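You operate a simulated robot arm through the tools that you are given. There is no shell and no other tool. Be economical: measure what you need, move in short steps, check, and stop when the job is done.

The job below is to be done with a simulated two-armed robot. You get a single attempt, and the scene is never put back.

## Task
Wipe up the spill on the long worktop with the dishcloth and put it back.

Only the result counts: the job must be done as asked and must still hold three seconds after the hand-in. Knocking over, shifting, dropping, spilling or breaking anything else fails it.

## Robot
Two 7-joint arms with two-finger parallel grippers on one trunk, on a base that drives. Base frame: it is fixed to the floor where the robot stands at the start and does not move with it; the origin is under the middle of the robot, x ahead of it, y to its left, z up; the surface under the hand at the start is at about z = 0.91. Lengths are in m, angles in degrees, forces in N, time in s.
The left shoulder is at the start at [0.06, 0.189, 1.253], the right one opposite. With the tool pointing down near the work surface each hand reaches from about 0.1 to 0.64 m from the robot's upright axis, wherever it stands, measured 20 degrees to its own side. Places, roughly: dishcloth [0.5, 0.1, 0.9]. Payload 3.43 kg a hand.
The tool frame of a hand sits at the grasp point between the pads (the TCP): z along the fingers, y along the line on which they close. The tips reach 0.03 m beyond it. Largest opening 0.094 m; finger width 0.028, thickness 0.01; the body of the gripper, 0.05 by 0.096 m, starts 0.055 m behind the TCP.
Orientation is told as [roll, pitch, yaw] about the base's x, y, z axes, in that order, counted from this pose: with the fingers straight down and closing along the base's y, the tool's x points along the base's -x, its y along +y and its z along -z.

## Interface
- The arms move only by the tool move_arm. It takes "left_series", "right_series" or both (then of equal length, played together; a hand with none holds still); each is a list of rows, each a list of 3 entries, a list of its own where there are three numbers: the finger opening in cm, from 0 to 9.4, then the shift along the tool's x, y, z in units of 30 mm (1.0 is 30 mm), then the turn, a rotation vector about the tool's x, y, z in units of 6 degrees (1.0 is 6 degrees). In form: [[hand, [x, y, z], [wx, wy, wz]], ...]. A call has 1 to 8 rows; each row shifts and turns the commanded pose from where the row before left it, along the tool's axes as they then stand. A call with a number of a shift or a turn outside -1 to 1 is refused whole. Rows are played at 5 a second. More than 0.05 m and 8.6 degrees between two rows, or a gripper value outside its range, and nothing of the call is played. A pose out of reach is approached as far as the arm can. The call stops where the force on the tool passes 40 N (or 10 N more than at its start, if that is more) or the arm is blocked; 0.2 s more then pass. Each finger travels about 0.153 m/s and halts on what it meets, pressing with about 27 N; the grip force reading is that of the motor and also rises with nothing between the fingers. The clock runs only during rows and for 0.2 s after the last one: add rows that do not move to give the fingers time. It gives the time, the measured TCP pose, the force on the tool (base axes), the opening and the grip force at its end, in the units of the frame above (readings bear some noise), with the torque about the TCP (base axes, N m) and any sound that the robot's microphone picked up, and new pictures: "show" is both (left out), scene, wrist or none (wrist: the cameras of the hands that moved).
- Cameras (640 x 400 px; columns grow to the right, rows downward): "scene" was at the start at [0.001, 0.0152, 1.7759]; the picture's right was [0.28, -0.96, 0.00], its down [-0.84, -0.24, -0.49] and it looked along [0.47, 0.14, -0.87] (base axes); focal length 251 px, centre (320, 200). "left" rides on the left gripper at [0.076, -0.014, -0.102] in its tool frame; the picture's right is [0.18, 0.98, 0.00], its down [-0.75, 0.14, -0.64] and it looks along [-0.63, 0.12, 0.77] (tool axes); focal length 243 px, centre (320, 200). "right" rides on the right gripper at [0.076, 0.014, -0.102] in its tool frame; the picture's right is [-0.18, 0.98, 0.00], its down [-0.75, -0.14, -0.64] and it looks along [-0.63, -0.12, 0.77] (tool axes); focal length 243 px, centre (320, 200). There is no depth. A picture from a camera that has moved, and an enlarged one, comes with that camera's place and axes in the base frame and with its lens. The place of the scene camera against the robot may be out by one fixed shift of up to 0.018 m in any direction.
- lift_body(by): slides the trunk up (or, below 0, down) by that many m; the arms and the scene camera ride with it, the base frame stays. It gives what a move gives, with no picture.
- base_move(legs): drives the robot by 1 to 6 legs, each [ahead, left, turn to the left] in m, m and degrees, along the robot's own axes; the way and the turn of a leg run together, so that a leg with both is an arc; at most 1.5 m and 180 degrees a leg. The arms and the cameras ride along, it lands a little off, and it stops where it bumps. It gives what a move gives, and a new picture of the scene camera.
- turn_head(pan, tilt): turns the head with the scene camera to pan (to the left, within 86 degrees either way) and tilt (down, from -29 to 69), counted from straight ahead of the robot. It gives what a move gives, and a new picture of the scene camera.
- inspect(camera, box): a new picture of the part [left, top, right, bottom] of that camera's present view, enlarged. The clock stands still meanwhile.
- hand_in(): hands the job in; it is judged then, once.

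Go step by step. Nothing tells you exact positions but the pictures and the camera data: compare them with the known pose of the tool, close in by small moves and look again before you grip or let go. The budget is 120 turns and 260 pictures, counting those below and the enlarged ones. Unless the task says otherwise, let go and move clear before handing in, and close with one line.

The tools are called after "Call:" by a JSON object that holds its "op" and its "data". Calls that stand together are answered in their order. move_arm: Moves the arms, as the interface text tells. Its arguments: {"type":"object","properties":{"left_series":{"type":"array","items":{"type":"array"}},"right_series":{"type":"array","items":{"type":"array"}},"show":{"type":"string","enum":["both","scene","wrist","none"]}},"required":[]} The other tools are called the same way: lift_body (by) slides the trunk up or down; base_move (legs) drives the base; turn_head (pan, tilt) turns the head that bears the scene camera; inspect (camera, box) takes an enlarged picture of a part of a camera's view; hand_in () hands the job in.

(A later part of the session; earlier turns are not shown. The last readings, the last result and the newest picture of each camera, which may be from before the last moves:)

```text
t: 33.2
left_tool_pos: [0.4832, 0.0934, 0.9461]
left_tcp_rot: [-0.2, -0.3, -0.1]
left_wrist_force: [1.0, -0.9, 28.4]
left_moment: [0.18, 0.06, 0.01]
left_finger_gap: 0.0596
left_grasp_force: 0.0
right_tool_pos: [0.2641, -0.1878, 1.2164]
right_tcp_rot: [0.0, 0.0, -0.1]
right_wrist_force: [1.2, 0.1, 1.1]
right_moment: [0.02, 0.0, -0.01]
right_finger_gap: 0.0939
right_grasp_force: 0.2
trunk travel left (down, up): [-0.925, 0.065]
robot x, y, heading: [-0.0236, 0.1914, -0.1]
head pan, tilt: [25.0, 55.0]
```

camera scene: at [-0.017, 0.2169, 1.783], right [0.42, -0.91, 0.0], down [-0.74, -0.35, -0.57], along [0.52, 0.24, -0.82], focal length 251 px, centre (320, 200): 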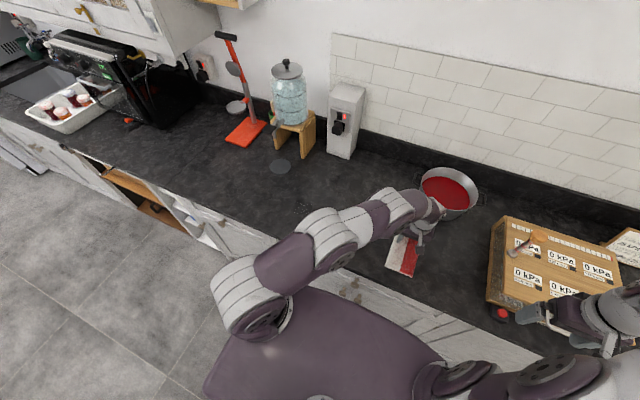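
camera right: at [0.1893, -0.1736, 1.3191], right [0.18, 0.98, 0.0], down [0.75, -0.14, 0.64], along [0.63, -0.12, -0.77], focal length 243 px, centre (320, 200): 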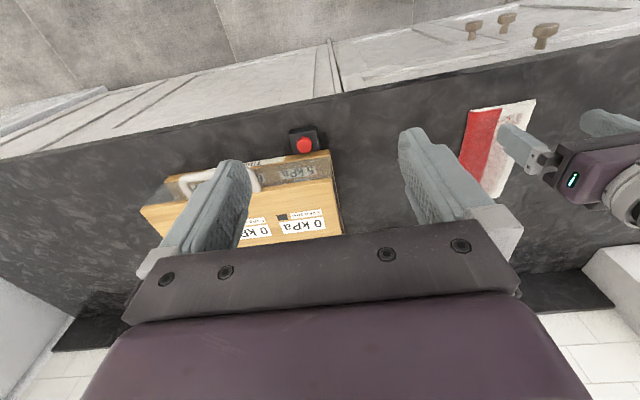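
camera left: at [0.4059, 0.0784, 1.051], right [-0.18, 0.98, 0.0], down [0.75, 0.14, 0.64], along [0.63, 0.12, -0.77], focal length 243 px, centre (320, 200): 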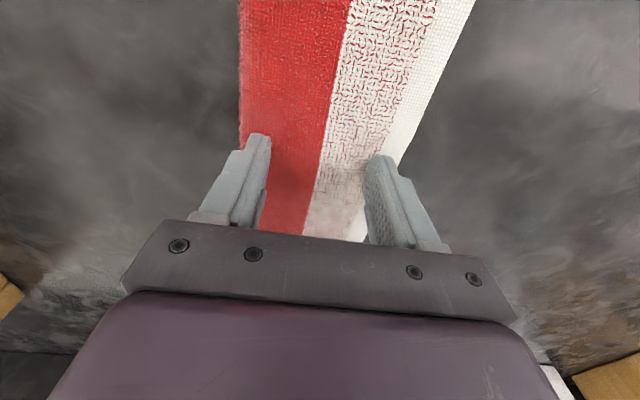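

It's firm at 28 N. I'll ease off a little and test a short slide of about 3 cm in +y.

Call:
{"op": "move_arm", "data": {"left_series": [[6, [0, 0, -0.05], [0, 0, 0]], [6, [0, 0.33, 0], [0, 0, 0]], [6, [0, 0.33, 0], [0, 0, 0]], [6, [0, 0.33, 0], [0, 0, 0]], [6, [0, 0, 0], [0, 0, 0]]], "show": "wrist"}}

Call:
{"op": "inspect", "data": {"camera": "right", "box": [420, 60, 640, 240]}}

```text
t: 34.4
left_tool_pos: [0.4824, 0.1229, 0.9448]
left_tcp_rot: [0.0, -0.2, -0.1]
left_wrist_force: [1.2, -8.1, 30.9]
left_moment: [-0.14, -0.01, 0.0]
left_finger_gap: 0.059
left_grasp_force: 0.0
right_tool_pos: [0.263, -0.1894, 1.2163]
right_tcp_rot: [0.1, -0.1, -0.1]
right_wrist_force: [0.3, -0.8, 0.3]
right_moment: [0.0, -0.01, 0.03]
right_finger_gap: 0.0941
right_grasp_force: 0.2
trunk travel left (down, up): [-0.925, 0.065]
robot x, y, heading: [-0.0206, 0.1876, 0.2]
head pan, tilt: [25.0, 55.0]
camera left: at [0.4047, 0.1073, 1.0476], right [-0.18, 0.98, 0.0], down [0.75, 0.14, 0.64], along [0.63, 0.12, -0.76], focal length 243 px, centre (320, 200)
```

left: 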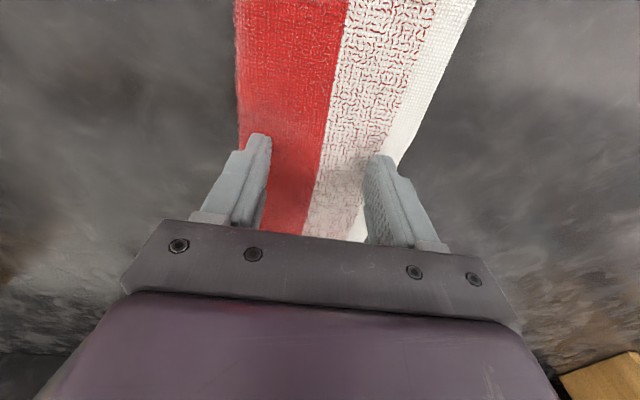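

```text
2.22 times, centred on (530, 150) of right
camera zoom: at [0.1868, -0.1749, 1.3192], right [0.19, 0.98, 0.0], down [0.75, -0.14, 0.64], along [0.63, -0.12, -0.77], focal length 539 px, centre (-147, 311)
```

zoom: 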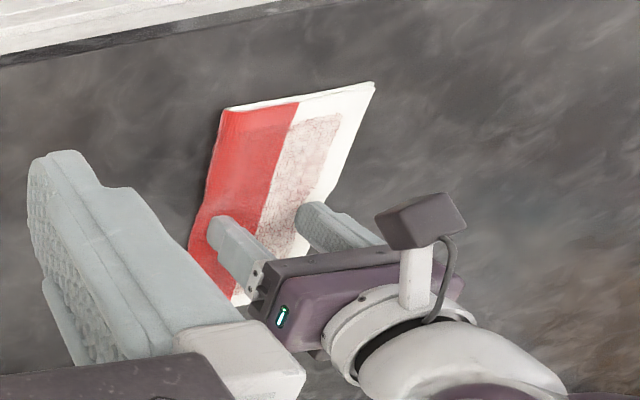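

The cloth slides along cleanly with the fingertips. I'll carry on sliding toward the spill.

Call:
{"op": "move_arm", "data": {"left_series": [[6, [0, 0.4, -0.04], [0, 0, 0]], [6, [0, 0.5, 0], [0, 0, 0]], [6, [0, 0.5, 0], [0, 0, 0]], [6, [0, 0.5, 0], [0, 0, 0]], [6, [0, 0.5, 0], [0, 0, 0]], [6, [0, 0.5, 0], [0, 0, 0]], [6, [0, 0.4, 0], [0, 0, 0]], [6, [0, 0, 0], [0, 0, 0]]], "show": "both"}}

```text
t: 36.2
left_tool_pos: [0.4825, 0.2218, 0.9451]
left_tcp_rot: [0.2, -0.1, -0.1]
left_wrist_force: [-0.7, -4.2, 26.3]
left_moment: [-0.09, 0.01, -0.01]
left_finger_gap: 0.0591
left_grasp_force: 0.1
right_tool_pos: [0.2635, -0.1895, 1.2147]
right_tcp_rot: [0.1, -0.1, -0.2]
right_wrist_force: [0.1, 0.7, 0.2]
right_moment: [0.01, -0.05, 0.0]
right_finger_gap: 0.094
right_grasp_force: 0.0
trunk travel left (down, up): [-0.925, 0.065]
robot x, y, heading: [-0.0226, 0.1916, -0.4]
head pan, tilt: [25.0, 55.0]
camera scene: at [-0.0202, 0.215, 1.7831], right [0.42, -0.91, 0.0], down [-0.74, -0.34, -0.58], along [0.52, 0.24, -0.82], focal length 251 px, centre (320, 200)
camera left: at [0.4057, 0.207, 1.0478], right [-0.18, 0.98, 0.0], down [0.75, 0.14, 0.64], along [0.63, 0.12, -0.77], focal length 243 px, centre (320, 200)
```

scene: 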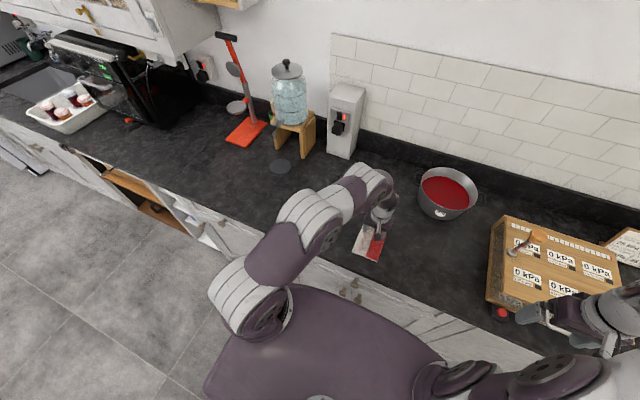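
left: 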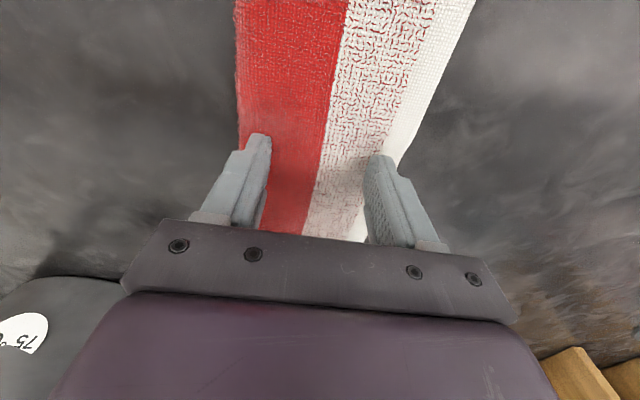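

No slip at all. Continuing to slide.

Call:
{"op": "move_arm", "data": {"left_series": [[6, [0, 0.5, 0], [0, 0, 0]], [6, [0, 0.5, 0], [0, 0, 0]], [6, [0, 0.5, 0], [0, 0, 0]], [6, [0, 0.5, 0], [0, 0, 0]], [6, [0, 0.5, 0], [0, 0, 0]], [6, [0, 0.5, 0], [0, 0, 0]], [6, [0, 0.5, 0], [0, 0, 0]], [6, [0, 0.4, 0], [0, 0, 0]]], "show": "none"}}

Call:
{"op": "move_arm", "data": {"left_series": [[6, [0, 0.5, 0], [0, 0, 0]], [6, [0, 0.5, 0], [0, 0, 0]], [6, [0, 0.5, 0], [0, 0, 0]], [6, [0, 0.5, 0], [0, 0, 0]], [6, [0, 0.5, 0], [0, 0, 0]], [6, [0, 0.5, 0], [0, 0, 0]], [6, [0, 0.4, 0], [0, 0, 0]], [6, [0, 0, 0], [0, 0, 0]]], "show": "both"}}

```text
t: 38.0
left_tool_pos: [0.4838, 0.3377, 0.9447]
left_tcp_rot: [0.0, -0.1, -0.1]
left_wrist_force: [0.6, -3.2, 16.0]
left_moment: [-0.07, -0.02, -0.02]
left_finger_gap: 0.0592
left_grasp_force: 0.0
right_tool_pos: [0.2648, -0.1887, 1.2167]
right_tcp_rot: [0.1, -0.1, 0.0]
right_wrist_force: [0.2, -0.1, -0.5]
right_moment: [-0.05, -0.02, 0.01]
right_finger_gap: 0.094
right_grasp_force: 0.0
trunk travel left (down, up): [-0.925, 0.065]
robot x, y, heading: [-0.0177, 0.1876, -0.0]
head pan, tilt: [25.0, 55.0]
```

```text
t: 39.8
left_tool_pos: [0.4843, 0.4402, 0.946]
left_tcp_rot: [0.0, 0.1, 0.0]
left_wrist_force: [-0.5, -2.2, 12.9]
left_moment: [-0.02, 0.01, 0.0]
left_finger_gap: 0.0594
left_grasp_force: 0.2
right_tool_pos: [0.2647, -0.1891, 1.2157]
right_tcp_rot: [0.1, -0.1, 0.0]
right_wrist_force: [0.0, -0.3, -0.1]
right_moment: [0.02, -0.01, -0.01]
right_finger_gap: 0.0941
right_grasp_force: 0.0
trunk travel left (down, up): [-0.925, 0.065]
robot x, y, heading: [-0.0209, 0.1899, -0.1]
head pan, tilt: [25.0, 55.0]
camera scene: at [-0.0185, 0.215, 1.7831], right [0.42, -0.91, 0.0], down [-0.74, -0.34, -0.57], along [0.52, 0.24, -0.82], focal length 251 px, centre (320, 200)
camera left: at [0.4065, 0.4261, 1.0486], right [-0.18, 0.98, 0.0], down [0.75, 0.14, 0.64], along [0.63, 0.12, -0.77], focal length 243 px, centre (320, 200)
```

scene: 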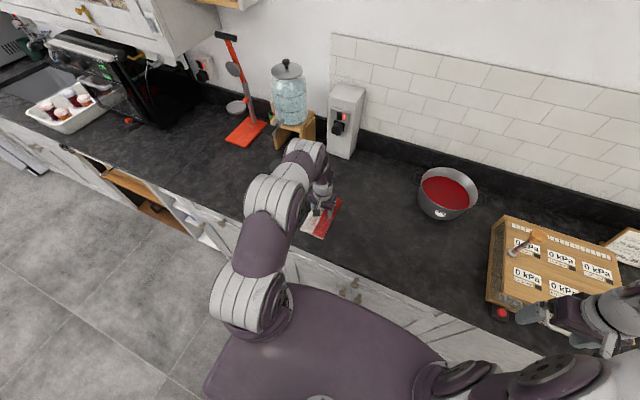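
left: 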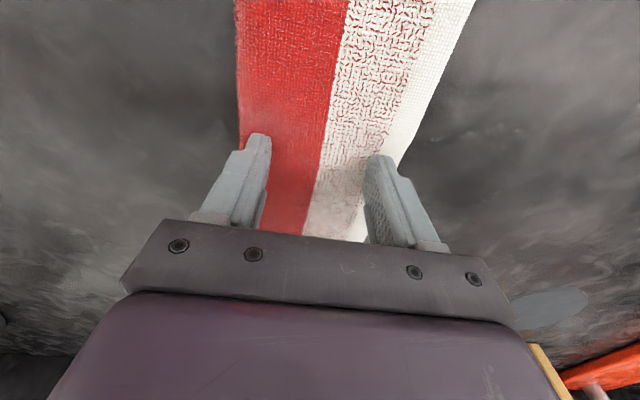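

The cloth is just short of the spill. I'll press a little harder and wipe over it, then back and forth.

Call:
{"op": "move_arm", "data": {"left_series": [[6, [0, 0.4, 0.05], [0, 0, 0]], [6, [0, 0.5, 0], [0, 0, 0]], [6, [0, 0.5, 0], [0, 0, 0]], [6, [0, 0.5, 0], [0, 0, 0]], [6, [0, 0.5, 0], [0, 0, 0]], [6, [0, 0.5, 0], [0, 0, 0]], [6, [0, 0.5, 0], [0, 0, 0]], [6, [0, 0.4, 0], [0, 0, 0]]], "show": "none"}}

Call:
{"op": "move_arm", "data": {"left_series": [[6, [0, 0.2, 0], [0, 0, 0]], [6, [0, -0.4, 0], [0, 0, 0]], [6, [0, -0.4, 0], [0, 0, 0]], [6, [0, -0.4, 0], [0, 0, 0]], [6, [0, -0.4, 0], [0, 0, 0]], [6, [0, -0.4, 0], [0, 0, 0]], [6, [0, -0.4, 0], [0, 0, 0]], [6, [0, -0.2, 0], [0, 0, 0]]], "show": "both"}}

```text
t: 41.6
left_tool_pos: [0.4842, 0.5546, 0.9447]
left_tcp_rot: [0.1, -0.2, -0.1]
left_wrist_force: [0.2, -7.4, 21.2]
left_moment: [-0.21, -0.01, -0.01]
left_finger_gap: 0.0594
left_grasp_force: 0.1
right_tool_pos: [0.2639, -0.1908, 1.2154]
right_tcp_rot: [0.1, -0.1, -0.1]
right_wrist_force: [0.2, 0.3, 0.6]
right_moment: [0.0, 0.0, 0.01]
right_finger_gap: 0.0937
right_grasp_force: 0.0
trunk travel left (down, up): [-0.925, 0.065]
robot x, y, heading: [-0.0166, 0.193, -0.2]
head pan, tilt: [25.0, 55.0]
```

```text
t: 43.4
left_tool_pos: [0.4823, 0.4822, 0.9458]
left_tcp_rot: [0.0, -0.2, -0.2]
left_wrist_force: [1.0, 8.1, 27.0]
left_moment: [0.31, 0.0, -0.01]
left_finger_gap: 0.0596
left_grasp_force: 0.0
right_tool_pos: [0.2631, -0.1883, 1.2153]
right_tcp_rot: [0.0, -0.1, -0.1]
right_wrist_force: [0.1, 0.5, -1.1]
right_moment: [-0.01, 0.01, 0.0]
right_finger_gap: 0.0939
right_grasp_force: 0.0
trunk travel left (down, up): [-0.925, 0.065]
robot x, y, heading: [-0.0215, 0.19, -0.1]
head pan, tilt: [25.0, 55.0]
camera scene: at [-0.0204, 0.2167, 1.7831], right [0.42, -0.91, 0.0], down [-0.74, -0.35, -0.58], along [0.52, 0.24, -0.82], focal length 251 px, centre (320, 200)
camera left: at [0.4053, 0.4682, 1.0478], right [-0.18, 0.98, 0.0], down [0.75, 0.14, 0.64], along [0.63, 0.12, -0.76], focal length 243 px, centre (320, 200)
```

scene: 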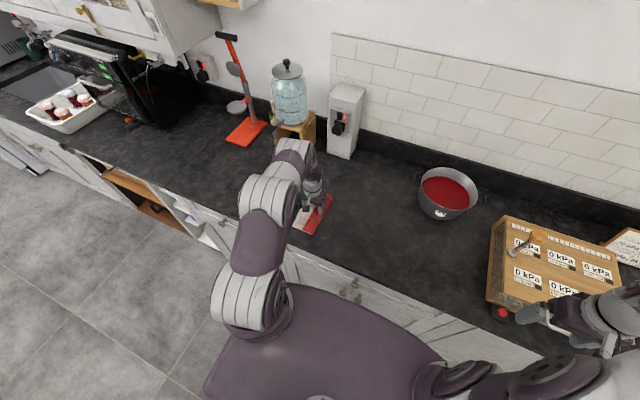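
left: 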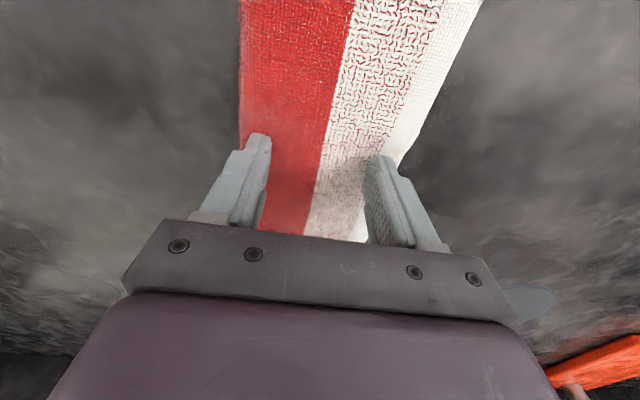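

I'll make more strokes over the spill.

Call:
{"op": "move_arm", "data": {"left_series": [[6, [0, 0.5, 0], [0, 0, 0]], [6, [0, 0.5, 0], [0, 0, 0]], [6, [0, 0.5, 0], [0, 0, 0]], [6, [0, 0.5, 0], [0, 0, 0]], [6, [0, 0.5, 0], [0, 0, 0]], [6, [0, 0.4, 0], [0, 0, 0]], [6, [-0.4, 0, 0], [0, 0, 0]], [6, [0.4, 0, 0], [0, 0, 0]]], "show": "none"}}

Call:
{"op": "move_arm", "data": {"left_series": [[6, [0.4, 0, 0], [0, 0, 0]], [6, [0.4, 0, 0], [0, 0, 0]], [6, [0, -0.5, 0], [0, 0, 0]], [6, [0, -0.5, 0], [0, 0, 0]], [6, [-0.4, 0, 0], [0, 0, 0]], [6, [-0.4, 0, 0], [0, 0, 0]], [6, [0, 0.5, 0], [0, 0, 0]], [6, [0, 0.5, 0], [0, 0, 0]]], "show": "none"}}

Call:
{"op": "move_arm", "data": {"left_series": [[6, [0, -0.5, 0], [0, 0, 0]], [6, [0, -0.5, 0], [0, 0, 0]], [6, [0, -0.5, 0], [0, 0, 0]], [6, [0, -0.5, 0], [0, 0, 0]], [6, [0, -0.5, 0], [0, 0, 0]], [6, [0, -0.5, 0], [0, 0, 0]], [6, [0, -0.5, 0], [0, 0, 0]], [6, [0, -0.5, 0], [0, 0, 0]]], "show": "both"}}

```text
t: 45.2
left_tool_pos: [0.4864, 0.5705, 0.9446]
left_tcp_rot: [0.1, -0.3, -0.1]
left_wrist_force: [6.1, 1.7, 21.1]
left_moment: [0.0, -0.18, 0.02]
left_finger_gap: 0.0595
left_grasp_force: 0.0
right_tool_pos: [0.2661, -0.1894, 1.2144]
right_tcp_rot: [0.1, 0.0, -0.1]
right_wrist_force: [-0.8, 0.4, 0.6]
right_moment: [0.01, -0.03, 0.02]
right_finger_gap: 0.0939
right_grasp_force: 0.0
trunk travel left (down, up): [-0.925, 0.065]
robot x, y, heading: [-0.0217, 0.1899, -0.3]
head pan, tilt: [25.0, 55.0]
```

```text
t: 47.0
left_tool_pos: [0.4841, 0.5686, 0.9443]
left_tcp_rot: [0.1, -0.2, -0.2]
left_wrist_force: [2.6, -7.7, 22.9]
left_moment: [-0.2, -0.03, 0.02]
left_finger_gap: 0.0594
left_grasp_force: 0.0
right_tool_pos: [0.2633, -0.1893, 1.215]
right_tcp_rot: [0.1, 0.0, 0.1]
right_wrist_force: [0.1, 0.4, 0.0]
right_moment: [-0.02, -0.03, -0.01]
right_finger_gap: 0.094
right_grasp_force: 0.1
trunk travel left (down, up): [-0.925, 0.065]
robot x, y, heading: [-0.0219, 0.1894, -0.3]
head pan, tilt: [25.0, 55.0]
```

```text
t: 48.8
left_tool_pos: [0.481, 0.4495, 0.9449]
left_tcp_rot: [0.0, -0.2, -0.1]
left_wrist_force: [-1.3, 10.3, 34.8]
left_moment: [0.43, 0.04, -0.02]
left_finger_gap: 0.0595
left_grasp_force: 0.1
right_tool_pos: [0.2618, -0.1892, 1.2154]
right_tcp_rot: [0.0, -0.2, 0.0]
right_wrist_force: [0.1, -0.2, 0.8]
right_moment: [0.02, -0.01, 0.02]
right_finger_gap: 0.0939
right_grasp_force: 0.0
trunk travel left (down, up): [-0.925, 0.065]
robot x, y, heading: [-0.0156, 0.1903, -0.2]
head pan, tilt: [25.0, 55.0]
camera scene: at [-0.0215, 0.216, 1.7831], right [0.42, -0.91, 0.0], down [-0.74, -0.34, -0.58], along [0.52, 0.24, -0.82], focal length 251 px, centre (320, 200)
camera left: at [0.4041, 0.4347, 1.0475], right [-0.18, 0.98, 0.0], down [0.75, 0.14, 0.64], along [0.63, 0.12, -0.76], focal length 243 px, centre (320, 200)
```

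scene: 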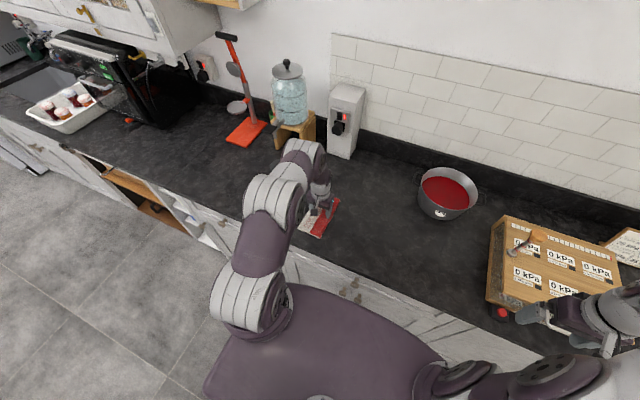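
left: 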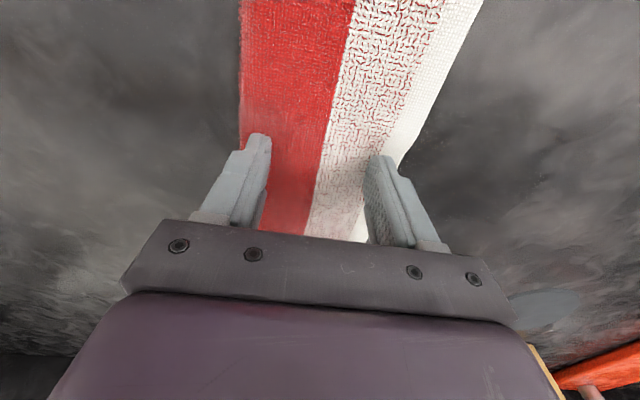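

The spill mark no longer shows where I could see it before. I'll ease the pressure and slide the cloth back toward its place, checking the wiped area on the way.

Call:
{"op": "move_arm", "data": {"left_series": [[6, [0, -0.4, -0.07], [0, 0, 0]], [6, [0, -0.5, 0], [0, 0, 0]], [6, [0, -0.5, 0], [0, 0, 0]], [6, [0, -0.5, 0], [0, 0, 0]], [6, [0, -0.5, 0], [0, 0, 0]], [6, [0, -0.5, 0], [0, 0, 0]], [6, [0, -0.5, 0], [0, 0, 0]], [6, [0, -0.5, 0], [0, 0, 0]]], "show": "both"}}

Call:
{"op": "inspect", "data": {"camera": "scene", "box": [240, 150, 400, 250]}}

Call:
{"op": "inspect", "data": {"camera": "left", "box": [400, 0, 640, 240]}}

```text
t: 50.6
left_tool_pos: [0.4832, 0.3328, 0.9462]
left_tcp_rot: [0.0, 0.0, 0.0]
left_wrist_force: [-0.1, 1.6, 8.3]
left_moment: [0.1, 0.01, 0.04]
left_finger_gap: 0.0597
left_grasp_force: 0.1
right_tool_pos: [0.2651, -0.1882, 1.2157]
right_tcp_rot: [0.0, 0.0, 0.0]
right_wrist_force: [-0.1, 0.3, 0.0]
right_moment: [0.01, 0.0, 0.03]
right_finger_gap: 0.094
right_grasp_force: 0.0
trunk travel left (down, up): [-0.925, 0.065]
robot x, y, heading: [-0.0196, 0.1909, 0.0]
head pan, tilt: [25.0, 55.0]
camera scene: at [-0.0175, 0.2164, 1.783], right [0.42, -0.91, 0.0], down [-0.74, -0.35, -0.57], along [0.52, 0.24, -0.82], focal length 251 px, centre (320, 200)
camera left: at [0.4057, 0.3175, 1.0492], right [-0.18, 0.98, 0.0], down [0.75, 0.14, 0.64], along [0.63, 0.12, -0.77], focal length 243 px, centre (320, 200)
```

scene: 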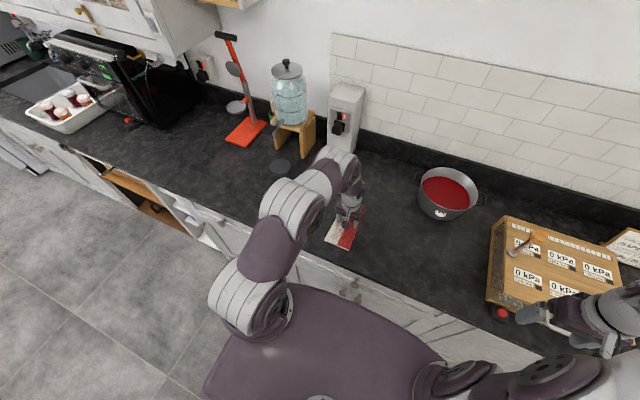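
left: 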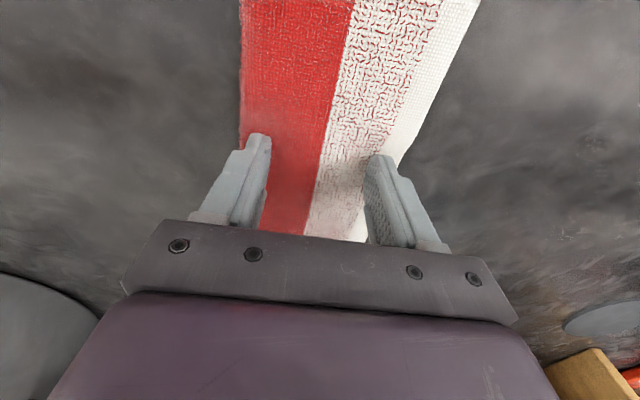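

```text
4.00 times, centred on (320, 200) of scene
camera zoom: at [-0.0175, 0.2164, 1.783], right [0.42, -0.91, 0.0], down [-0.74, -0.35, -0.57], along [0.52, 0.24, -0.82], focal length 1003 px, centre (320, 200)
```

zoom: 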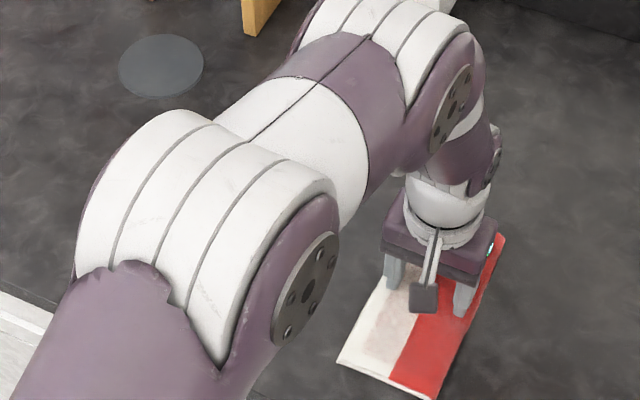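

```text
1.67 times, centred on (520, 120) of left
camera zoom: at [0.4057, 0.3175, 1.0492], right [-0.18, 0.98, 0.0], down [0.75, 0.14, 0.64], along [0.63, 0.12, -0.77], focal length 404 px, centre (-13, 333)
```

zoom: 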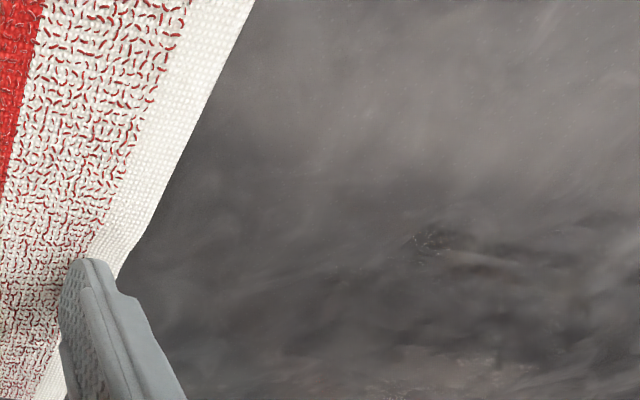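

A faint speckle remains near (0.445, 0.496). I'll lift off, leaving the cloth here, and look over the wiped spot from above.

Call:
{"op": "move_arm", "data": {"left_series": [[6, [0, 0, -0.5], [0, 0, 0]], [6, [0, 0, -1], [0, 0, 0]], [6, [0, 0, -1], [0, 0, 0]], [6, [0.8, 1, -1], [0, 0, 0]], [6, [0.8, 1, -1], [0, 0, 0]], [6, [0.8, 1, -1], [0, 0, 0]], [6, [0.8, 1, -1], [0, 0, 0]], [6, [0.8, 1, -1], [0, 0, 0]]], "show": "wrist"}}

Call:
{"op": "move_arm", "data": {"left_series": [[9.4, [0.5, 1, 0], [0, 0, 0]], [9.4, [0.5, 1, 0], [0, 0, 0]], [9.4, [0.5, 0.3, 0], [0, 0, 0]], [9.4, [0, 0, 0], [0, 0, 0]]], "show": "wrist"}}

Call:
{"op": "inspect", "data": {"camera": "left", "box": [245, 130, 345, 193]}}

Call:
{"op": "inspect", "data": {"camera": "left", "box": [220, 100, 400, 212]}}

```text
t: 52.4
left_tool_pos: [0.3601, 0.4823, 1.1727]
left_tcp_rot: [0.1, -0.1, -0.1]
left_wrist_force: [-0.5, 0.0, -0.6]
left_moment: [0.0, -0.03, -0.03]
left_finger_gap: 0.0601
left_grasp_force: 0.1
right_tool_pos: [0.2638, -0.1878, 1.2157]
right_tcp_rot: [0.1, -0.1, -0.1]
right_wrist_force: [-0.7, -0.3, -0.1]
right_moment: [0.01, -0.04, 0.0]
right_finger_gap: 0.0937
right_grasp_force: 0.1
trunk travel left (down, up): [-0.925, 0.065]
robot x, y, heading: [-0.0186, 0.187, -0.1]
head pan, tilt: [25.0, 55.0]
camera left: at [0.2824, 0.4683, 1.2745], right [-0.18, 0.98, 0.0], down [0.75, 0.14, 0.64], along [0.63, 0.12, -0.77], focal length 243 px, centre (320, 200)
```

left: 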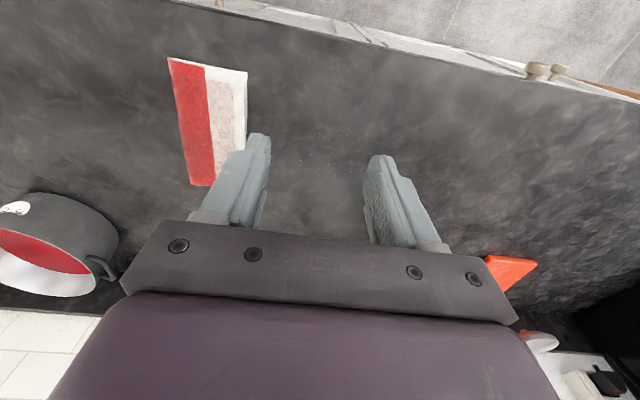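

```text
t: 53.4
left_tool_pos: [0.3177, 0.5528, 1.1702]
left_tcp_rot: [0.0, -0.1, -0.1]
left_wrist_force: [-0.1, 0.7, -0.4]
left_moment: [-0.03, -0.01, -0.03]
left_finger_gap: 0.0942
left_grasp_force: 0.1
right_tool_pos: [0.267, -0.1878, 1.2153]
right_tcp_rot: [0.1, -0.1, 0.0]
right_wrist_force: [0.4, -0.2, -0.2]
right_moment: [0.0, 0.02, 0.0]
right_finger_gap: 0.094
right_grasp_force: 0.1
trunk travel left (down, up): [-0.925, 0.065]
robot x, y, heading: [-0.0209, 0.1884, -0.2]
head pan, tilt: [25.0, 55.0]
camera left: at [0.241, 0.5375, 1.2729], right [-0.18, 0.98, 0.0], down [0.75, 0.14, 0.64], along [0.63, 0.12, -0.77], focal length 243 px, centre (320, 200)
```

left: 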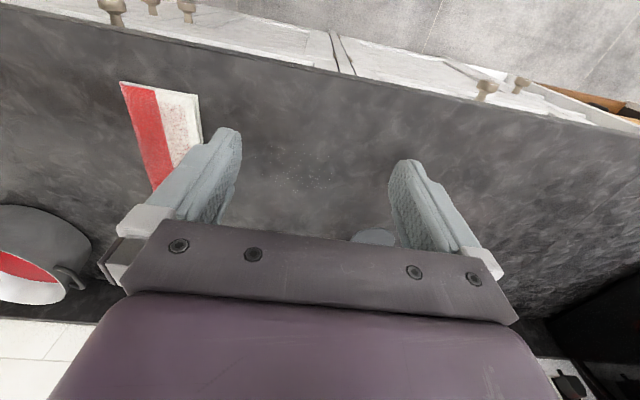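

```text
6.35 times, centred on (295, 162) of left
camera zoom: at [0.241, 0.5375, 1.2729], right [-0.18, 0.98, 0.0], down [0.75, 0.14, 0.64], along [0.63, 0.12, -0.77], focal length 1540 px, centre (479, 444)
```

zoom: 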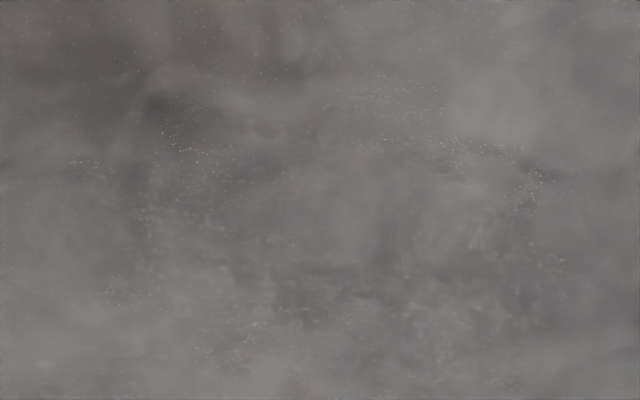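

```text
3.56 times, centred on (310, 156) of left
camera zoom: at [0.241, 0.5375, 1.2729], right [-0.18, 0.98, 0.0], down [0.75, 0.14, 0.64], along [0.63, 0.12, -0.77], focal length 863 px, centre (356, 356)
```

zoom: 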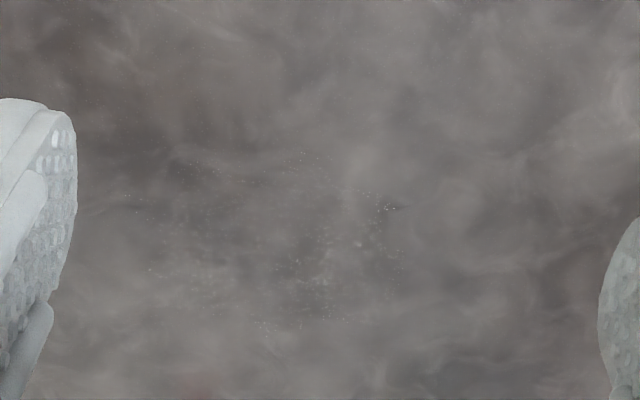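

The outline is gone but some faint speckle may remain over a slightly larger area. I'll shift the base left for reach and wipe again with wider strokes.

Call:
{"op": "base_move", "data": {"legs": [[0, 0.12, 0]]}}

Call:
{"op": "inspect", "data": {"camera": "left", "box": [150, 80, 310, 230]}}

Call:
{"op": "inspect", "data": {"camera": "right", "box": [0, 0, 640, 400]}}

```text
t: 54.6
left_tool_pos: [0.319, 0.6698, 1.1707]
left_tcp_rot: [0.1, -0.1, -0.3]
left_wrist_force: [-0.3, -0.4, 0.3]
left_moment: [-0.02, -0.01, -0.03]
left_finger_gap: 0.094
left_grasp_force: 0.0
right_tool_pos: [0.2654, -0.0703, 1.2151]
right_tcp_rot: [0.1, -0.1, -0.2]
right_wrist_force: [0.4, 0.3, 0.7]
right_moment: [0.02, 0.04, -0.01]
right_finger_gap: 0.0938
right_grasp_force: 0.0
trunk travel left (down, up): [-0.925, 0.065]
robot x, y, heading: [-0.0171, 0.3102, -0.4]
head pan, tilt: [25.0, 55.0]
camera scene: at [-0.0161, 0.3348, 1.7831], right [0.42, -0.91, 0.0], down [-0.74, -0.34, -0.57], along [0.52, 0.24, -0.82], focal length 251 px, centre (320, 200)
```

scene: 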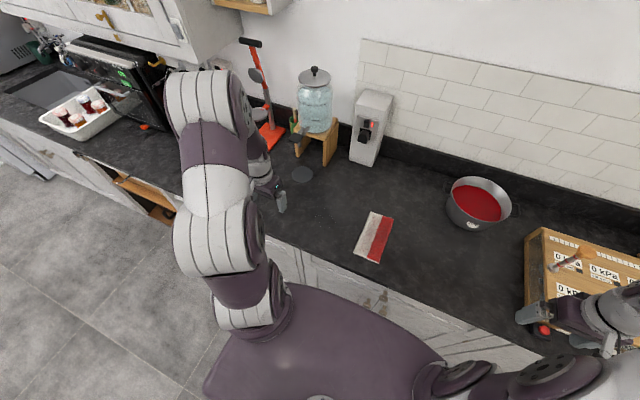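

```text
2.67 times, centred on (230, 155) of left
camera zoom: at [0.2419, 0.6556, 1.2735], right [-0.18, 0.98, 0.0], down [0.75, 0.14, 0.64], along [0.63, 0.12, -0.77], focal length 647 px, centre (560, 320)
```

zoom: 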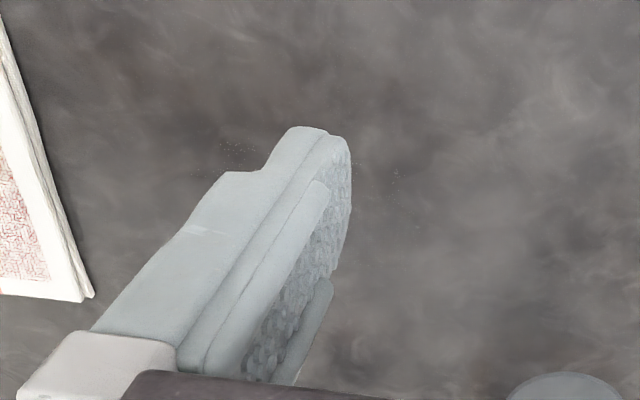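

```text
1.00 times, centred on (320, 200) of right (not enlarged: the box is as wide or as high as the picture)
camera zoom: at [0.1894, -0.0556, 1.3183], right [0.19, 0.98, 0.0], down [0.75, -0.14, 0.64], along [0.63, -0.12, -0.77], focal length 243 px, centre (320, 200)
```

zoom: 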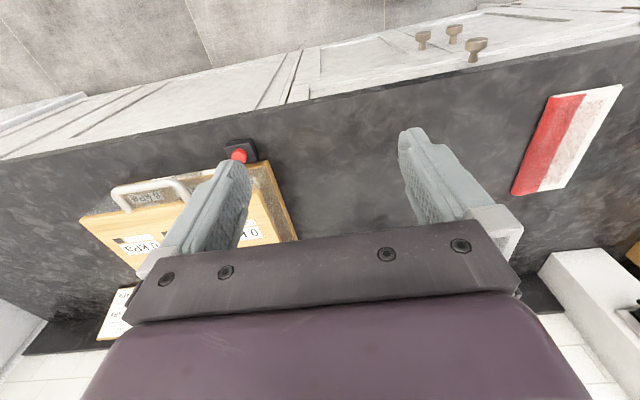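

From the same scene viewpoint the dark mark at (325,217) is gone. I'll do a zoom check.

Call:
{"op": "inspect", "data": {"camera": "scene", "box": [285, 185, 365, 245]}}

Call:
{"op": "inspect", "data": {"camera": "scene", "box": [225, 125, 465, 275]}}

```text
6.67 times, centred on (325, 215) of scene
camera zoom: at [-0.0161, 0.3348, 1.7831], right [0.42, -0.91, 0.0], down [-0.74, -0.34, -0.57], along [0.52, 0.24, -0.82], focal length 1672 px, centre (287, 100)
```

zoom: 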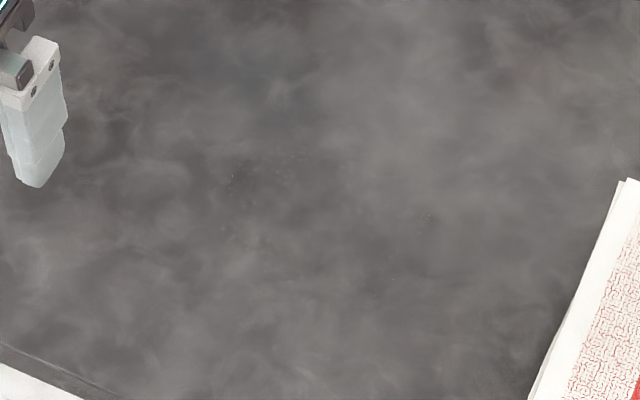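

```text
2.67 times, centred on (345, 200) of scene
camera zoom: at [-0.0161, 0.3348, 1.7831], right [0.42, -0.91, 0.0], down [-0.74, -0.34, -0.57], along [0.52, 0.24, -0.82], focal length 669 px, centre (253, 200)
```

zoom: 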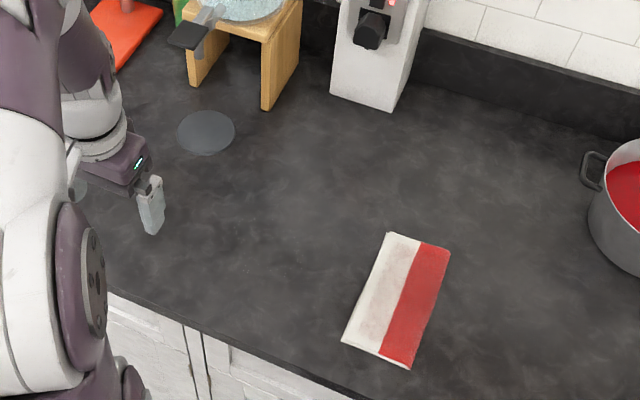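

A few faint specks remain, so I'll do a second pass. First I return the hand to the cloth's centre at (0.482, 0.335).

Call:
{"op": "move_arm", "data": {"left_series": [[6, [-0.3, -1, 0.2], [0, 0, 0]], [6, [-0.3, -1, 0.2], [0, 0, 0]], [6, [-0.3, -1, 0.2], [0, 0, 0]], [6, [-0.3, -1, 0.2], [0, 0, 0]], [6, [-0.3, -1, 0.2], [0, 0, 0]], [6, [-0.3, -1, 0.2], [0, 0, 0]], [6, [-0.3, -1, 0.2], [0, 0, 0]], [6, [-0.3, -1, 0.2], [0, 0, 0]]], "show": "none"}}

Call:
{"op": "move_arm", "data": {"left_series": [[6, [-0.75, -0.8, 0.8], [0, 0, 0]], [6, [-0.75, -0.8, 0.8], [0, 0, 0]], [6, [-0.75, -0.8, 0.8], [0, 0, 0]], [6, [-0.75, -0.8, 0.8], [0, 0, 0]], [6, [0, 0, 0.9], [0, 0, 0]], [6, [0, 0, 0.9], [0, 0, 0]], [6, [0, 0, 0], [0, 0, 0]]], "show": "both"}}

```text
t: 56.5
left_tool_pos: [0.3904, 0.4286, 1.1218]
left_tcp_rot: [0.1, -0.1, -0.2]
left_wrist_force: [0.2, 0.4, 0.8]
left_moment: [0.04, -0.01, -0.03]
left_finger_gap: 0.0602
left_grasp_force: 0.0
right_tool_pos: [0.266, -0.0683, 1.2151]
right_tcp_rot: [0.1, 0.0, -0.2]
right_wrist_force: [0.9, 0.3, 0.6]
right_moment: [-0.04, -0.01, 0.0]
right_finger_gap: 0.094
right_grasp_force: 0.0
trunk travel left (down, up): [-0.925, 0.065]
robot x, y, heading: [-0.0199, 0.3081, -0.2]
head pan, tilt: [25.0, 55.0]
```

```text
t: 58.0
left_tool_pos: [0.4816, 0.3341, 0.9722]
left_tcp_rot: [0.0, 0.1, -0.3]
left_wrist_force: [0.4, 0.2, -0.6]
left_moment: [-0.01, 0.04, 0.01]
left_finger_gap: 0.0601
left_grasp_force: 0.1
right_tool_pos: [0.2654, -0.0687, 1.2154]
right_tcp_rot: [0.0, 0.0, -0.1]
right_wrist_force: [-0.8, -0.3, -0.3]
right_moment: [0.01, -0.03, 0.0]
right_finger_gap: 0.094
right_grasp_force: 0.1
trunk travel left (down, up): [-0.925, 0.065]
robot x, y, heading: [-0.0229, 0.3112, -0.1]
head pan, tilt: [25.0, 55.0]
camera scene: at [-0.0159, 0.3366, 1.783], right [0.42, -0.91, 0.0], down [-0.74, -0.34, -0.57], along [0.52, 0.24, -0.82], focal length 251 px, centre (320, 200)
camera left: at [0.4046, 0.3197, 1.075], right [-0.18, 0.98, 0.0], down [0.75, 0.14, 0.64], along [0.63, 0.12, -0.77], focal length 243 px, centre (320, 200)
```

scene: 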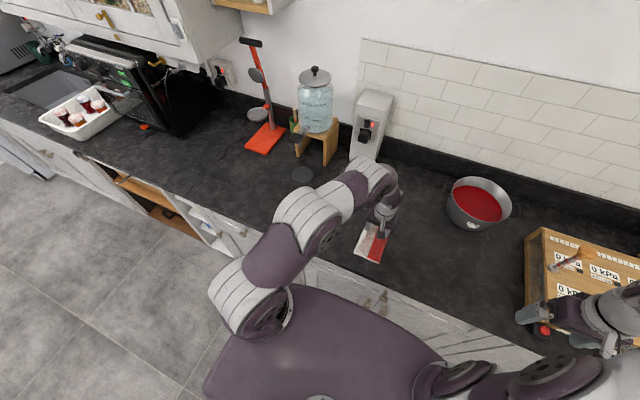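
left: 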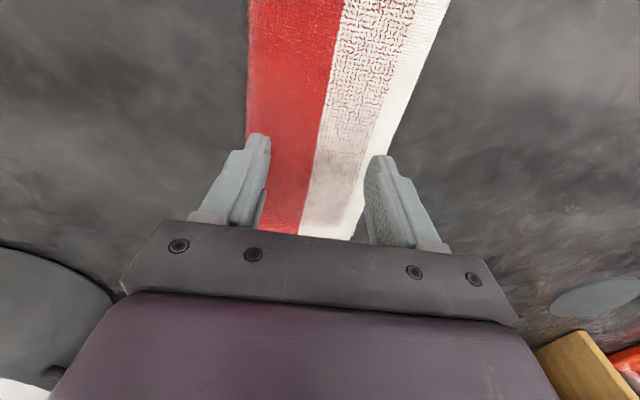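

The hand is aligned over the cloth as before. Pressing down and sliding to the spill.

Call:
{"op": "move_arm", "data": {"left_series": [[6, [0, 0, 0.4], [0, 0, 0]], [6, [0, 0, 0.3], [0, 0, 0]], [6, [0, 0, 0.15], [0, 0, 0]], [6, [0, 0, 0.1], [0, 0, 0]], [6, [0, 0, 0.05], [0, 0, 0]], [6, [0, 0, 0], [0, 0, 0]]], "show": "none"}}

Call:
{"op": "move_arm", "data": {"left_series": [[6, [0, 0.4, 0], [0, 0, 0]], [6, [0, 0.5, 0], [0, 0, 0]], [6, [0, 0.5, 0], [0, 0, 0]], [6, [0, 0.5, 0], [0, 0, 0]], [6, [0, 0.5, 0], [0, 0, 0]], [6, [0, 0.5, 0], [0, 0, 0]], [6, [0, 0.5, 0], [0, 0, 0]], [6, [0, 0.5, 0], [0, 0, 0]]], "show": "none"}}

Call:
{"op": "move_arm", "data": {"left_series": [[6, [0, 0.5, 0], [0, 0, 0]], [6, [0, 0.5, 0], [0, 0, 0]], [6, [0, 0.5, 0], [0, 0, 0]], [6, [0, 0.5, 0], [0, 0, 0]], [6, [0, 0.5, 0], [0, 0, 0]], [6, [0, 0.5, 0], [0, 0, 0]], [6, [0, 0.5, 0], [0, 0, 0]], [6, [0, 0.5, 0], [0, 0, 0]]], "show": "wrist"}}

```text
t: 59.5
left_tool_pos: [0.4806, 0.3353, 0.9449]
left_tcp_rot: [-0.1, -0.4, -0.1]
left_wrist_force: [4.2, 5.6, 30.5]
left_moment: [0.34, -0.09, -0.01]
left_finger_gap: 0.0602
left_grasp_force: 0.1
right_tool_pos: [0.2625, -0.0673, 1.2163]
right_tcp_rot: [0.1, -0.1, -0.2]
right_wrist_force: [0.2, 0.2, 0.0]
right_moment: [-0.02, -0.01, 0.03]
right_finger_gap: 0.0939
right_grasp_force: 0.2
trunk travel left (down, up): [-0.925, 0.065]
robot x, y, heading: [-0.0182, 0.3074, -0.4]
head pan, tilt: [25.0, 55.0]
```

```text
t: 60.5
left_tool_pos: [0.4801, 0.3926, 0.9445]
left_tcp_rot: [-0.1, -0.4, -0.2]
left_wrist_force: [-4.8, -6.4, 25.3]
left_moment: [-0.03, 0.18, 0.08]
left_finger_gap: 0.059
left_grasp_force: 0.1
right_tool_pos: [0.2633, -0.0682, 1.2161]
right_tcp_rot: [0.0, -0.1, -0.3]
right_wrist_force: [-0.1, 0.7, -0.3]
right_moment: [-0.01, -0.01, -0.01]
right_finger_gap: 0.0941
right_grasp_force: 0.0
trunk travel left (down, up): [-0.925, 0.065]
robot x, y, heading: [-0.0185, 0.3125, -0.2]
head pan, tilt: [25.0, 55.0]
stopped in row 5 (left hand): the force on the tool passed its limit at 43 N (the readings are from after the stop); the commanded pose is now the measured one
```

```text
t: 61.6
left_tool_pos: [0.4843, 0.4593, 0.9461]
left_tcp_rot: [-0.2, -0.6, -0.3]
left_wrist_force: [-5.3, -6.5, 28.0]
left_moment: [-0.05, 0.2, 0.03]
left_finger_gap: 0.0591
left_grasp_force: 0.1
right_tool_pos: [0.2629, -0.0681, 1.2161]
right_tcp_rot: [0.0, -0.1, -0.1]
right_wrist_force: [-0.2, 0.8, -0.1]
right_moment: [-0.02, 0.01, 0.01]
right_finger_gap: 0.094
right_grasp_force: 0.0
trunk travel left (down, up): [-0.925, 0.065]
robot x, y, heading: [-0.0188, 0.3098, -0.1]
head pan, tilt: [25.0, 55.0]
stopped in row 5 (left hand): the force on the tool passed its limit at 40 N (the readings are from after the stop); the commanded pose is now the measured one
camera left: at [0.405, 0.4436, 1.0471], right [-0.18, 0.98, 0.0], down [0.75, 0.14, 0.65], along [0.64, 0.11, -0.76], focal length 243 px, centre (320, 200)
```

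left: 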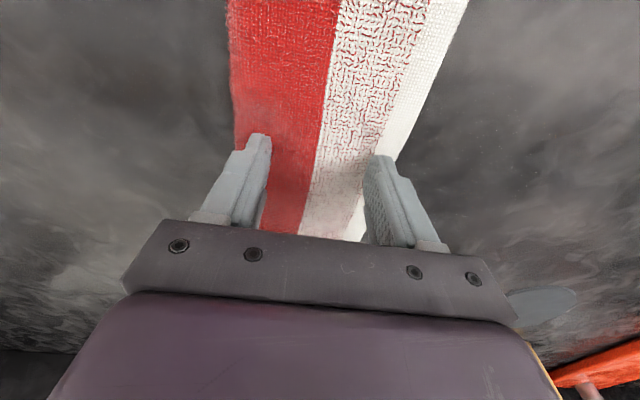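

The force crept up to the limit. I'll ease the pressure by a couple of mm and continue the strokes.

Call:
{"op": "move_arm", "data": {"left_series": [[6, [0, 0, -0.05], [0.03, 0.1, 0]], [6, [0, 0, 0], [0, 0, 0]]], "show": "none"}}

Call:
{"op": "move_arm", "data": {"left_series": [[6, [0, 0.4, 0], [0, 0, 0]], [6, [0, 0.5, 0], [0, 0, 0]], [6, [0, 0.5, 0], [0, 0, 0]], [6, [0, 0.5, 0], [0, 0, 0]], [6, [0, 0.5, 0], [0, 0, 0]], [6, [0, 0.5, 0], [0, 0, 0]], [6, [0, 0.5, 0], [0, 0, 0]], [6, [0, 0, 0], [0, 0, 0]]], "show": "none"}}

```text
t: 62.2
left_tool_pos: [0.4831, 0.4578, 0.9444]
left_tcp_rot: [-0.2, 0.2, -0.2]
left_wrist_force: [1.7, -4.8, 21.0]
left_moment: [0.06, -0.04, -0.03]
left_finger_gap: 0.0593
left_grasp_force: 0.1
right_tool_pos: [0.2645, -0.0688, 1.2158]
right_tcp_rot: [0.1, 0.0, -0.2]
right_wrist_force: [-0.4, 0.4, 0.0]
right_moment: [0.01, -0.01, -0.02]
right_finger_gap: 0.094
right_grasp_force: 0.0
trunk travel left (down, up): [-0.925, 0.065]
robot x, y, heading: [-0.0176, 0.3118, -0.4]
head pan, tilt: [25.0, 55.0]
```

```text
t: 64.0
left_tool_pos: [0.4812, 0.5609, 0.946]
left_tcp_rot: [-0.1, 0.3, -0.1]
left_wrist_force: [-0.8, -4.4, 18.5]
left_moment: [-0.04, -0.01, 0.0]
left_finger_gap: 0.0593
left_grasp_force: 0.1
right_tool_pos: [0.2633, -0.0703, 1.2154]
right_tcp_rot: [0.1, -0.1, -0.2]
right_wrist_force: [-0.4, 0.0, 0.8]
right_moment: [-0.01, 0.0, -0.03]
right_finger_gap: 0.0939
right_grasp_force: 0.1
trunk travel left (down, up): [-0.925, 0.065]
robot x, y, heading: [-0.0189, 0.3097, -0.3]
head pan, tilt: [25.0, 55.0]
```

Now wide strokes: out to y≈0.60, x strokes, and back to y≈0.47, twice.

Call:
{"op": "move_arm", "data": {"left_series": [[6, [0, 0.5, 0], [0, 0, 0]], [6, [0, 0.5, 0], [0, 0, 0]], [6, [0.4, 0, 0], [0, 0, 0]], [6, [0.4, -0.4, 0], [0, 0, 0]], [6, [0, -0.5, 0], [0, 0, 0]], [6, [0, -0.5, 0], [0, 0, 0]], [6, [0, -0.5, 0], [0, 0, 0]], [6, [0, -0.5, 0], [0, 0, 0]]], "show": "none"}}

Call:
{"op": "move_arm", "data": {"left_series": [[6, [0, -0.5, 0], [0, 0, 0]], [6, [0, -0.5, 0], [0, 0, 0]], [6, [-0.4, -0.2, 0], [0, 0, 0]], [6, [-0.4, 0, 0], [0, 0, 0]], [6, [0, 0.5, 0], [0, 0, 0]], [6, [0, 0.5, 0], [0, 0, 0]], [6, [0, 0.5, 0], [0, 0, 0]], [6, [0, 0.5, 0], [0, 0, 0]]], "show": "wrist"}}

Call:
{"op": "move_arm", "data": {"left_series": [[6, [0, 0.5, 0], [0, 0, 0]], [6, [0.4, 0, 0], [0, 0, 0]], [6, [-0.4, 0, 0], [0, 0, 0]], [6, [0, -0.5, 0], [0, 0, 0]], [6, [0, -0.5, 0], [0, 0, 0]], [6, [0, -0.5, 0], [0, 0, 0]], [6, [0, -0.5, 0], [0, 0, 0]], [6, [0, -0.5, 0], [0, 0, 0]]], "show": "none"}}

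```text
t: 65.8
left_tool_pos: [0.4582, 0.5165, 0.9454]
left_tcp_rot: [-0.3, 0.3, -0.2]
left_wrist_force: [-0.8, 7.4, 23.2]
left_moment: [0.41, 0.02, 0.02]
left_finger_gap: 0.0598
left_grasp_force: 0.0
right_tool_pos: [0.2635, -0.0691, 1.2168]
right_tcp_rot: [0.1, -0.2, -0.2]
right_wrist_force: [-0.5, -1.1, -0.1]
right_moment: [-0.02, 0.02, 0.01]
right_finger_gap: 0.0942
right_grasp_force: 0.0
trunk travel left (down, up): [-0.925, 0.065]
robot x, y, heading: [-0.0225, 0.3084, -0.2]
head pan, tilt: [25.0, 55.0]
```

```text
t: 67.7
left_tool_pos: [0.4822, 0.5419, 0.9448]
left_tcp_rot: [-0.1, 0.3, -0.3]
left_wrist_force: [0.2, -5.9, 19.9]
left_moment: [-0.01, -0.02, -0.03]
left_finger_gap: 0.0589
left_grasp_force: 0.1
right_tool_pos: [0.2639, -0.0707, 1.2159]
right_tcp_rot: [0.1, 0.0, -0.3]
right_wrist_force: [-0.1, -0.4, -0.6]
right_moment: [-0.02, 0.01, -0.02]
right_finger_gap: 0.0937
right_grasp_force: 0.1
trunk travel left (down, up): [-0.925, 0.065]
robot x, y, heading: [-0.0199, 0.3105, -0.4]
head pan, tilt: [25.0, 55.0]
camera left: at [0.406, 0.5277, 1.0485], right [-0.18, 0.98, 0.0], down [0.76, 0.14, 0.64], along [0.63, 0.11, -0.77], focal length 243 px, centre (320, 200)
```

left: 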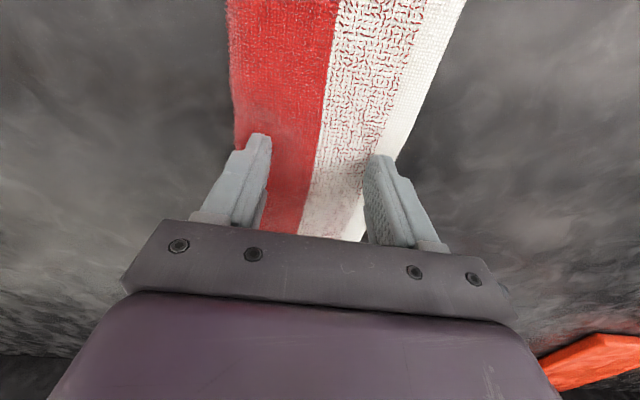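

```text
t: 69.5
left_tool_pos: [0.483, 0.4824, 0.9455]
left_tcp_rot: [-0.1, 0.1, -0.2]
left_wrist_force: [-0.2, 8.9, 30.7]
left_moment: [0.54, -0.02, 0.01]
left_finger_gap: 0.0597
left_grasp_force: 0.0
right_tool_pos: [0.2611, -0.0688, 1.2165]
right_tcp_rot: [-0.1, -0.1, -0.3]
right_wrist_force: [-0.3, 0.2, -0.1]
right_moment: [-0.01, 0.02, 0.04]
right_finger_gap: 0.0939
right_grasp_force: 0.0
trunk travel left (down, up): [-0.925, 0.065]
robot x, y, heading: [-0.0156, 0.3062, 0.0]
head pan, tilt: [25.0, 55.0]
```

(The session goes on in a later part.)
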